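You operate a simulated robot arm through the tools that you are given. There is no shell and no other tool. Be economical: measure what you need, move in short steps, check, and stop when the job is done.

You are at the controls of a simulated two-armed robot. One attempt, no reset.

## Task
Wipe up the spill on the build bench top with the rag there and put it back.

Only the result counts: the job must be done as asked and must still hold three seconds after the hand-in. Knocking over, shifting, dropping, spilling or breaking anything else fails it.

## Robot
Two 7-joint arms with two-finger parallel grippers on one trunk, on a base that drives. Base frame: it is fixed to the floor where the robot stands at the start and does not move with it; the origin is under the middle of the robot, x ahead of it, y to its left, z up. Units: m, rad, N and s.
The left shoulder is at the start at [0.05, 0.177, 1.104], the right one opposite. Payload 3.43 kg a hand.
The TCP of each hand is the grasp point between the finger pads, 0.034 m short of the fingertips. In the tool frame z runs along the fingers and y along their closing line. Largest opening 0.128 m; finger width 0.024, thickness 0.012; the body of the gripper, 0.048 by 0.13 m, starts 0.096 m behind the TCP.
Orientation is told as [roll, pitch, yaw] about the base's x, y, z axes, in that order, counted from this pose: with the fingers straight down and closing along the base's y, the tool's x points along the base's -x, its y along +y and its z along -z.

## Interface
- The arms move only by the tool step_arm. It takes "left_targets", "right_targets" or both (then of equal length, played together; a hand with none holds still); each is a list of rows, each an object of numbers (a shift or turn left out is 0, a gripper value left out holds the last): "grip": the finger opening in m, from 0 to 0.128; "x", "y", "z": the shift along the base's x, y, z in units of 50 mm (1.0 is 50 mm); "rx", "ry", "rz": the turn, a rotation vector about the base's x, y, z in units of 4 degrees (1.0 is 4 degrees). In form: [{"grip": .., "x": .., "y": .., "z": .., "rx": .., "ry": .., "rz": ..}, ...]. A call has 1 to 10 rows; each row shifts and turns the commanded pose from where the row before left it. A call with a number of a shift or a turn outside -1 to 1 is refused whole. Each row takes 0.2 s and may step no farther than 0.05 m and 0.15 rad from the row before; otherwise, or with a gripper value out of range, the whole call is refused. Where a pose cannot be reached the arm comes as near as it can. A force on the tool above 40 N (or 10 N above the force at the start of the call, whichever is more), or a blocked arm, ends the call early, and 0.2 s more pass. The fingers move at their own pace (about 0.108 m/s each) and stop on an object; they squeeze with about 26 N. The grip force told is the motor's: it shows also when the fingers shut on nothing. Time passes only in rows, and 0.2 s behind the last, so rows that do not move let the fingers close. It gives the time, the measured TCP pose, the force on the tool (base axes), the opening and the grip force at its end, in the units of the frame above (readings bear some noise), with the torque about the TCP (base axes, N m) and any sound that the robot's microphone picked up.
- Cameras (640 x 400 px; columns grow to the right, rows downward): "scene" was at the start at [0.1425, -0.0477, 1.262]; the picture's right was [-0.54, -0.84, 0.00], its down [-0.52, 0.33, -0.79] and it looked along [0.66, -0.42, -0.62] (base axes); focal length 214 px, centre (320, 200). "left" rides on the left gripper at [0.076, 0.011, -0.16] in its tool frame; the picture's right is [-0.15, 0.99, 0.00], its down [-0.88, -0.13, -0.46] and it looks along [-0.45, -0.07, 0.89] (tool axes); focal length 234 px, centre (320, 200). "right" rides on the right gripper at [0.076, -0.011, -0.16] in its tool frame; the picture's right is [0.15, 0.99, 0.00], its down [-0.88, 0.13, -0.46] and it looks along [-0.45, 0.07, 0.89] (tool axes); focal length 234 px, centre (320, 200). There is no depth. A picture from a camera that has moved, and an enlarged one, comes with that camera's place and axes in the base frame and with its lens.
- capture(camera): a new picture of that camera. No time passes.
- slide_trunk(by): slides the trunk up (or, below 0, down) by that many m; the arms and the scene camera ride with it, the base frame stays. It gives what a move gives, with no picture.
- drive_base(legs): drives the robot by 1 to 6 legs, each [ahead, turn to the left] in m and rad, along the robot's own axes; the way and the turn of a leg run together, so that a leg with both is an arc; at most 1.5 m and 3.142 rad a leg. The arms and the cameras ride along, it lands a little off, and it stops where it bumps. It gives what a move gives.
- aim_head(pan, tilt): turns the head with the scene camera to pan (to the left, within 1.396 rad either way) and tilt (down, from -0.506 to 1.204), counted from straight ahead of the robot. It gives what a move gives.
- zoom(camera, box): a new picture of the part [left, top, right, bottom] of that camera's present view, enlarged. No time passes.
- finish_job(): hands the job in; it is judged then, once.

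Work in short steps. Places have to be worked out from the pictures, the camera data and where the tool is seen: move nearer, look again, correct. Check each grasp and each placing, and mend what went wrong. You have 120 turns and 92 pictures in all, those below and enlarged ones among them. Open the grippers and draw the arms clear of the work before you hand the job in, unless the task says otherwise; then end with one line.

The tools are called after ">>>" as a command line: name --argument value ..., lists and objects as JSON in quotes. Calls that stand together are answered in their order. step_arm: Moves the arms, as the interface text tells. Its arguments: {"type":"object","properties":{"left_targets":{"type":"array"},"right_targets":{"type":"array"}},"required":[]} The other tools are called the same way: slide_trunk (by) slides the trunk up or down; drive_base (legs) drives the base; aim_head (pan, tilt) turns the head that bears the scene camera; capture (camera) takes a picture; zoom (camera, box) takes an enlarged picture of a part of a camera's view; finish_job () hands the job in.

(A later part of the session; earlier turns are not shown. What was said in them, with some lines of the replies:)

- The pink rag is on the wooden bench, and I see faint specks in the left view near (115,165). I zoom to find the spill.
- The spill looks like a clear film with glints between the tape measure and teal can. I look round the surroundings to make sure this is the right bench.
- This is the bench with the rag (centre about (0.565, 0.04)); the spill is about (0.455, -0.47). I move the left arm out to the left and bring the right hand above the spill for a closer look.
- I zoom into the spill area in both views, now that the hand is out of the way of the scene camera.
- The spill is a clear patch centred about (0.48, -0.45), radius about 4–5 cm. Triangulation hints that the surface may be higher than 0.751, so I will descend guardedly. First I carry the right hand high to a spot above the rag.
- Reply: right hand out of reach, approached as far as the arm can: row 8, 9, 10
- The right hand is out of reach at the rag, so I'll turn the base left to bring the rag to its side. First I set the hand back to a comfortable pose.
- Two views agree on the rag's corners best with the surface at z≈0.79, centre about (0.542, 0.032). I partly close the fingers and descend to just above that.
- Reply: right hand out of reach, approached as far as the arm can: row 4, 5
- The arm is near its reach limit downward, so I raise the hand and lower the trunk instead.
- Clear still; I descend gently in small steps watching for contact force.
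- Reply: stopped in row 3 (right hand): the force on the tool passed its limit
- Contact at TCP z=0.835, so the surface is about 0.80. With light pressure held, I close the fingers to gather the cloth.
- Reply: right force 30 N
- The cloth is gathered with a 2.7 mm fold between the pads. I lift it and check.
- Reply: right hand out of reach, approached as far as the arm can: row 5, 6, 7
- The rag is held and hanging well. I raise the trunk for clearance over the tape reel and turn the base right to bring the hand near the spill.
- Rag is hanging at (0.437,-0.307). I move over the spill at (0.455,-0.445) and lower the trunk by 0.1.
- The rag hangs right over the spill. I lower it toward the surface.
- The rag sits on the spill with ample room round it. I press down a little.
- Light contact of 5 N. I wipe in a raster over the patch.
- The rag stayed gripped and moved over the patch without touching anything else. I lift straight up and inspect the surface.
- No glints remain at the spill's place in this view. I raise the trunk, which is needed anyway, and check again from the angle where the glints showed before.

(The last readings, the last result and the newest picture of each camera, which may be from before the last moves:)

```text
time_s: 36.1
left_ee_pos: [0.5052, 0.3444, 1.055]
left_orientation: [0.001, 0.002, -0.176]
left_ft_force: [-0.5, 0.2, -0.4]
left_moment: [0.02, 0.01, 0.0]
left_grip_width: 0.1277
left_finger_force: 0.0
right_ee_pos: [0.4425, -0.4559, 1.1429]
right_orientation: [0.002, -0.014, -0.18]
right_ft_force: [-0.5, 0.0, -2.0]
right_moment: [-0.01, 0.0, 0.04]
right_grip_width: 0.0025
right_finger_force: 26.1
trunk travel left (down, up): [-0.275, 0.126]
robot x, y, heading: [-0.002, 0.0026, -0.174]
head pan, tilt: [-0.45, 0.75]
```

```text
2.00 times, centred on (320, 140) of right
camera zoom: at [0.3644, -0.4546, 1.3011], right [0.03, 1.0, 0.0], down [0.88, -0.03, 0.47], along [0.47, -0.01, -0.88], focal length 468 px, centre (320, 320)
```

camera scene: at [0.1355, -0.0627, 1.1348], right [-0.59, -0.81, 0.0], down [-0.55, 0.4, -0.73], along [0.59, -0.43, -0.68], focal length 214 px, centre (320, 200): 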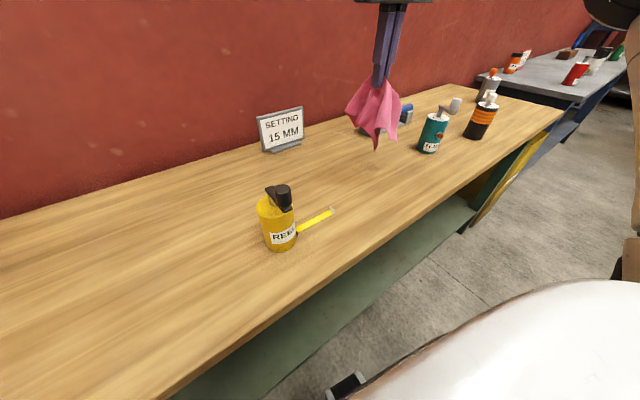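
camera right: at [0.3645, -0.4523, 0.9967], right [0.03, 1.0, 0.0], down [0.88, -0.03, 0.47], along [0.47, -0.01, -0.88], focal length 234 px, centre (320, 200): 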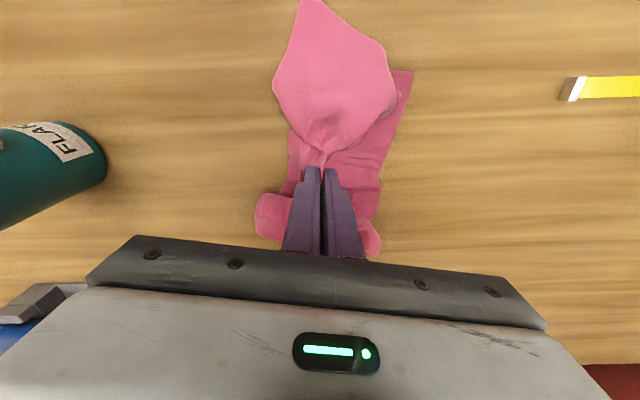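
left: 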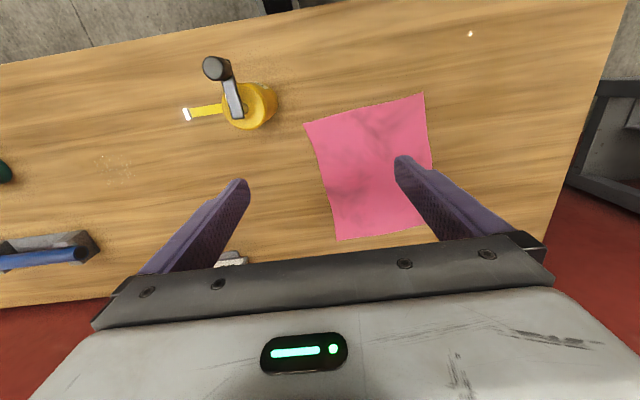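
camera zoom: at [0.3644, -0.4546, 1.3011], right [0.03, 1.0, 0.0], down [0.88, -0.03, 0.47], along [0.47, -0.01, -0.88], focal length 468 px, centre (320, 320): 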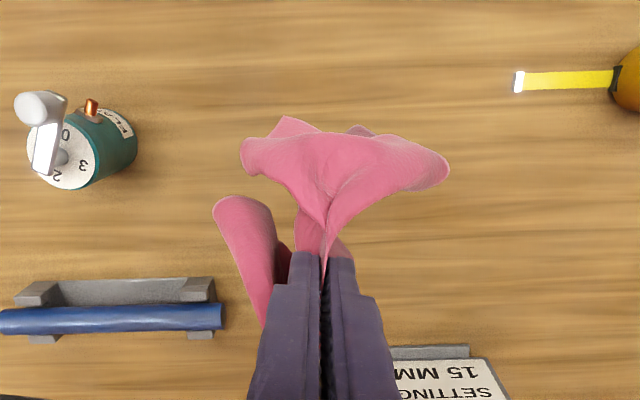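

The bench is clean there. I bring the hand back in and turn the base left to the rag's old place.

>>> step_arm --right_targets '[{"y": 0.7}, {"y": 0.7}, {"y": 0.7}, {"y": 0.8}]'

>>> drive_base --legs '[[0, 0.3], [0, 0.295]]'

>>> capture --camera "scene"

```text
time_s: 37.1
left_ee_pos: [0.5059, 0.3432, 1.0552]
left_orientation: [0.001, 0.002, -0.178]
left_ft_force: [0.4, -0.7, 0.2]
left_moment: [0.01, 0.04, 0.01]
left_grip_width: 0.1279
left_finger_force: 0.0
right_ee_pos: [0.444, -0.3104, 1.1444]
right_orientation: [0.002, -0.014, -0.18]
right_ft_force: [0.9, 0.2, -0.2]
right_moment: [-0.01, 0.0, 0.03]
right_grip_width: 0.0024
right_finger_force: 26.1
trunk travel left (down, up): [-0.275, 0.126]
robot x, y, heading: [-0.0013, 0.0002, -0.177]
head pan, tilt: [-0.45, 0.75]
```

```text
time_s: 39.4
left_ee_pos: [0.2238, 0.5689, 1.0547]
left_orientation: [0.001, 0.002, 0.42]
left_ft_force: [0.1, 0.2, 1.0]
left_moment: [0.01, 0.0, 0.0]
left_grip_width: 0.128
left_finger_force: 0.0
right_ee_pos: [0.5403, -0.007, 1.1438]
right_orientation: [0.003, -0.015, 0.418]
right_ft_force: [-0.6, 0.1, 0.2]
right_moment: [-0.03, 0.01, -0.06]
right_grip_width: 0.0024
right_finger_force: 26.0
trunk travel left (down, up): [-0.275, 0.126]
robot x, y, heading: [0.0015, -0.0037, 0.415]
head pan, tilt: [-0.45, 0.75]
```

```text
56 pictures are left
camera scene: at [0.1463, 0.0248, 1.2548], right [-0.03, -1.0, 0.0], down [-0.68, 0.02, -0.73], along [0.73, -0.02, -0.68], focal length 214 px, centre (320, 200)
```

scene: 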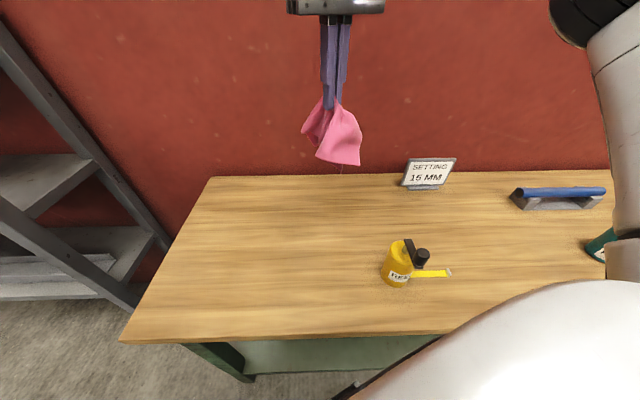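

I lower the trunk, then lower the rag at its original place (0.54, 0.03).

>>> slide_trunk --by -0.12

>>> step_arm --right_targets '[{"z": -0.7, "y": 0.35}, {"z": -0.7, "y": 0.35}, {"z": -0.7}, {"z": -0.7}, {"z": -0.5}]'

>>> capture --camera "scene"

```text
time_s: 40.9
left_ee_pos: [0.224, 0.5693, 0.9356]
left_orientation: [-0.001, 0.0, 0.421]
left_ft_force: [0.1, -1.1, -0.3]
left_moment: [0.01, 0.04, 0.0]
left_grip_width: 0.1283
left_finger_force: 0.1
right_ee_pos: [0.5404, -0.0081, 1.0252]
right_orientation: [0.006, -0.013, 0.418]
right_ft_force: [-0.4, 1.1, -0.2]
right_moment: [-0.03, 0.04, 0.01]
right_grip_width: 0.0024
right_finger_force: 26.5
trunk travel left (down, up): [-0.155, 0.246]
robot x, y, heading: [0.0012, -0.0006, 0.419]
head pan, tilt: [-0.45, 0.75]
```

```text
time_s: 42.1
left_ee_pos: [0.2242, 0.569, 0.9341]
left_orientation: [0.0, 0.001, 0.421]
left_ft_force: [0.8, -0.1, 0.3]
left_moment: [0.02, -0.01, 0.0]
left_grip_width: 0.128
left_finger_force: 0.0
right_ee_pos: [0.542, 0.0278, 0.8605]
right_orientation: [0.006, -0.013, 0.418]
right_ft_force: [0.4, 0.3, 0.2]
right_moment: [-0.03, 0.01, -0.06]
right_grip_width: 0.0025
right_finger_force: 25.7
trunk travel left (down, up): [-0.155, 0.246]
robot x, y, heading: [0.0003, -0.0001, 0.423]
head pan, tilt: [-0.45, 0.75]
```

```text
55 pictures are left
camera scene: at [0.1466, 0.0244, 1.1347], right [-0.03, -1.0, 0.0], down [-0.68, 0.02, -0.73], along [0.73, -0.02, -0.68], focal length 214 px, centre (320, 200)
```

scene: 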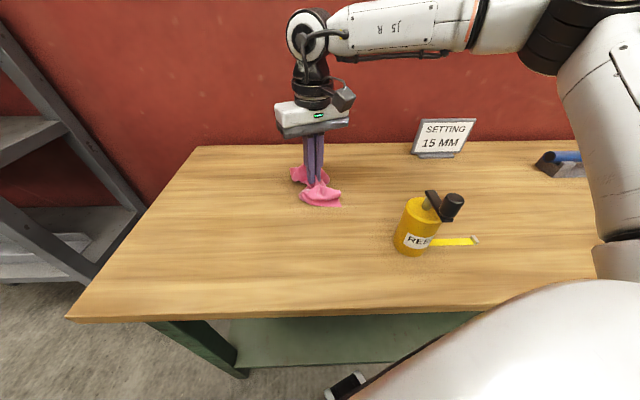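

In place; I lower the last bit, open the fingers and look.

>>> step_arm --right_targets '[{"z": -0.25}, {"z": -0.1}, {"grip": 0.06}, {}, {}, {}]'

>>> zoom --camera "scene" --box '[240, 110, 432, 230]'

>>> step_arm --right_targets '[{"z": 0.3}, {"z": 0.5}, {"z": 0.8}, {"z": 0.8}, {"z": 0.6}]'

>>> capture --camera "right"

>>> capture --camera "scene"

```text
time_s: 43.5
left_ee_pos: [0.2231, 0.5679, 0.9348]
left_orientation: [0.0, 0.001, 0.421]
left_ft_force: [-0.4, 0.3, 0.0]
left_moment: [-0.02, 0.01, 0.0]
left_grip_width: 0.1279
left_finger_force: 0.0
right_ee_pos: [0.5424, 0.0282, 0.8426]
right_orientation: [0.003, -0.014, 0.418]
right_ft_force: [-0.2, -0.5, 0.2]
right_moment: [-0.02, 0.01, 0.0]
right_grip_width: 0.0597
right_finger_force: 0.1
trunk travel left (down, up): [-0.155, 0.246]
robot x, y, heading: [0.0019, -0.0008, 0.418]
head pan, tilt: [-0.45, 0.75]
```

```text
3.33 times, centred on (336, 170) of scene
camera zoom: at [0.1465, 0.0244, 1.1348], right [-0.03, -1.0, 0.0], down [-0.68, 0.02, -0.73], along [0.73, -0.02, -0.68], focal length 715 px, centre (267, 300)
```

zoom: 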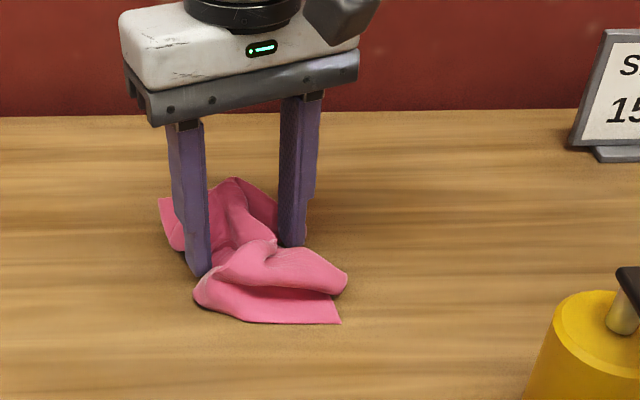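

```text
time_s: 44.7
left_ee_pos: [0.2232, 0.5683, 0.9346]
left_orientation: [0.0, 0.003, 0.421]
left_ft_force: [0.4, 1.1, -0.6]
left_moment: [-0.06, 0.01, 0.01]
left_grip_width: 0.1281
left_finger_force: 0.2
right_ee_pos: [0.5409, 0.0199, 0.9691]
right_orientation: [0.003, -0.013, 0.42]
right_ft_force: [0.4, 0.9, -0.7]
right_moment: [-0.01, 0.02, 0.02]
right_grip_width: 0.0597
right_finger_force: 0.1
right hand out of reach, approached as far as the arm can: row 4, 5
trunk travel left (down, up): [-0.155, 0.246]
robot x, y, heading: [0.0018, -0.0, 0.415]
head pan, tilt: [-0.45, 0.75]
```

```text
53 pictures are left
camera right: at [0.4747, -0.0225, 1.1275], right [-0.54, 0.84, 0.0], down [0.75, 0.47, 0.47], along [0.39, 0.25, -0.88], focal length 234 px, centre (320, 200)
```

right: 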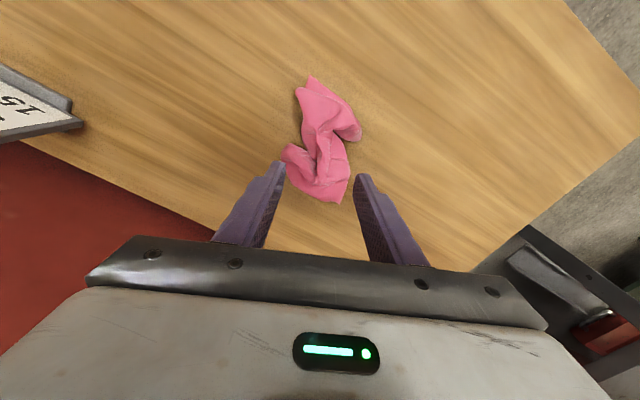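

```text
52 pictures are left
camera scene: at [0.1468, 0.0245, 1.1347], right [-0.03, -1.0, 0.0], down [-0.68, 0.02, -0.73], along [0.73, -0.02, -0.68], focal length 214 px, centre (320, 200)
```

scene: 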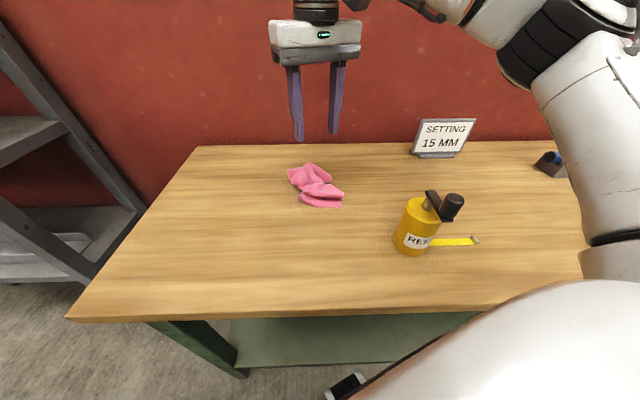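

The rag rests at about (0.536, 0.022), its old place. I raise the trunk, turn the base home and check the whole bench.

>>> slide_trunk --by 0.12

>>> drive_base --legs '[[0, -0.415]]'

>>> step_arm --right_targets '[{"y": -0.7, "x": -0.8}, {"y": -0.7, "x": -0.8}, {"y": -0.7, "x": -0.8}, {"x": -0.8}]'

>>> aim_head --pan -0.567 --tilt 0.665

>>> capture --camera "scene"

>>> zoom --camera "scene" --box '[328, 190, 424, 250]'

```text
time_s: 46.2
left_ee_pos: [0.2229, 0.5681, 1.0538]
left_orientation: [0.0, 0.0, 0.42]
left_ft_force: [0.4, -0.3, -0.9]
left_moment: [-0.01, -0.02, 0.02]
left_grip_width: 0.128
left_finger_force: 0.0
right_ee_pos: [0.5411, 0.0204, 1.0907]
right_orientation: [0.003, -0.014, 0.42]
right_ft_force: [-0.4, 0.2, 0.6]
right_moment: [0.03, 0.0, -0.01]
right_grip_width: 0.0598
right_finger_force: 0.0
trunk travel left (down, up): [-0.275, 0.126]
robot x, y, heading: [-0.0006, 0.003, 0.418]
head pan, tilt: [-0.45, 0.75]
```

```text
time_s: 47.8
left_ee_pos: [0.4335, 0.4303, 1.055]
left_orientation: [0.0, 0.002, 0.006]
left_ft_force: [0.6, -0.2, -0.4]
left_moment: [0.04, -0.03, -0.02]
left_grip_width: 0.1279
left_finger_force: 0.2
right_ee_pos: [0.5038, -0.1987, 1.0897]
right_orientation: [0.005, -0.013, 0.005]
right_ft_force: [0.3, -0.7, 0.1]
right_moment: [0.02, 0.02, 0.0]
right_grip_width: 0.06
right_finger_force: 0.0
trunk travel left (down, up): [-0.275, 0.126]
robot x, y, heading: [0.0034, 0.0013, 0.001]
head pan, tilt: [-0.45, 0.75]
```

```text
refused: row 1 steps farther than a row can; nothing moved
```

```text
time_s: 48.5
left_ee_pos: [0.4341, 0.4309, 1.0536]
left_orientation: [-0.001, 0.002, 0.007]
left_ft_force: [0.2, 0.0, -0.7]
left_moment: [-0.02, 0.02, 0.01]
left_grip_width: 0.1281
left_finger_force: 0.0
right_ee_pos: [0.5043, -0.1977, 1.0909]
right_orientation: [0.003, -0.014, 0.005]
right_ft_force: [-0.1, -0.3, 0.5]
right_moment: [0.0, 0.02, 0.0]
right_grip_width: 0.06
right_finger_force: 0.0
trunk travel left (down, up): [-0.275, 0.126]
robot x, y, heading: [-0.0003, 0.0, 0.001]
head pan, tilt: [-0.567, 0.665]
```

```text
51 pictures are left
camera scene: at [0.1428, -0.0471, 1.262], right [-0.53, -0.85, 0.0], down [-0.52, 0.33, -0.79], along [0.67, -0.42, -0.62], focal length 214 px, centre (320, 200)
```

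scene: 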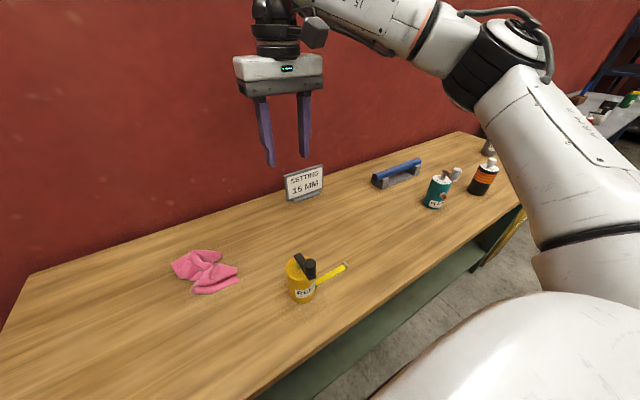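

```text
6.67 times, centred on (376, 220) of scene
camera zoom: at [0.1428, -0.0471, 1.262], right [-0.53, -0.85, 0.0], down [-0.52, 0.33, -0.79], along [0.67, -0.42, -0.62], focal length 1430 px, centre (-53, 67)
```

zoom: 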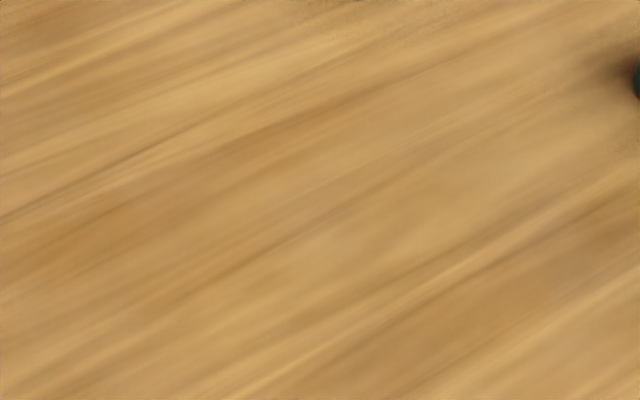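

The same view as before shows the spill completely gone and everything else in its place. I open the right gripper and draw it back.

>>> step_arm --right_targets '[{"y": -0.6, "x": -0.6, "grip": 0.128}, {"y": -0.6, "x": -0.6}, {"y": -0.6, "x": -0.6}, {"y": -0.6, "x": -0.6}, {"x": -0.8}, {"x": -0.8}]'

>>> capture --camera "scene"

```text
time_s: 49.9
left_ee_pos: [0.4333, 0.4319, 1.0544]
left_orientation: [0.0, 0.001, 0.008]
left_ft_force: [-0.7, -0.3, 0.0]
left_moment: [0.02, -0.02, -0.03]
left_grip_width: 0.128
left_finger_force: 0.0
right_ee_pos: [0.3034, -0.3202, 1.0901]
right_orientation: [0.004, -0.014, 0.008]
right_ft_force: [-0.2, -0.3, -0.4]
right_moment: [0.04, -0.03, 0.0]
right_grip_width: 0.1282
right_finger_force: 0.0
trunk travel left (down, up): [-0.275, 0.126]
robot x, y, heading: [-0.0059, 0.0029, 0.007]
head pan, tilt: [-0.567, 0.665]
```

```text
49 pictures are left
camera scene: at [0.1423, -0.0474, 1.2621], right [-0.53, -0.85, 0.0], down [-0.52, 0.33, -0.79], along [0.67, -0.42, -0.62], focal length 214 px, centre (320, 200)
```

scene: 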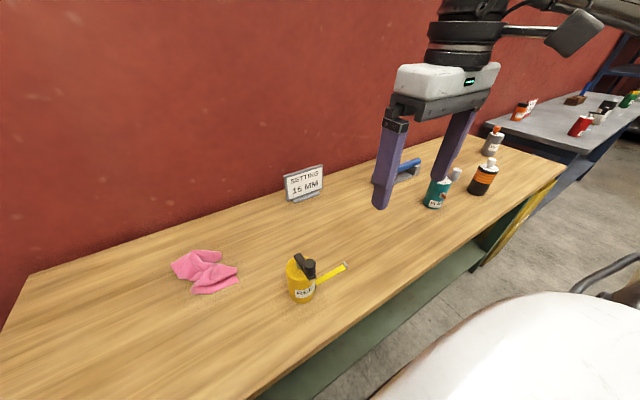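

The arms are clear, both grippers are open, the rag is back and the spill is gone, so I hand in.

>>> finish_job

```text
The job is handed in.
```

I wiped up the spill with the pink rag and put the rag back in its original spot, crumpled rather than laid flat; nothing else on the bench looks moved.
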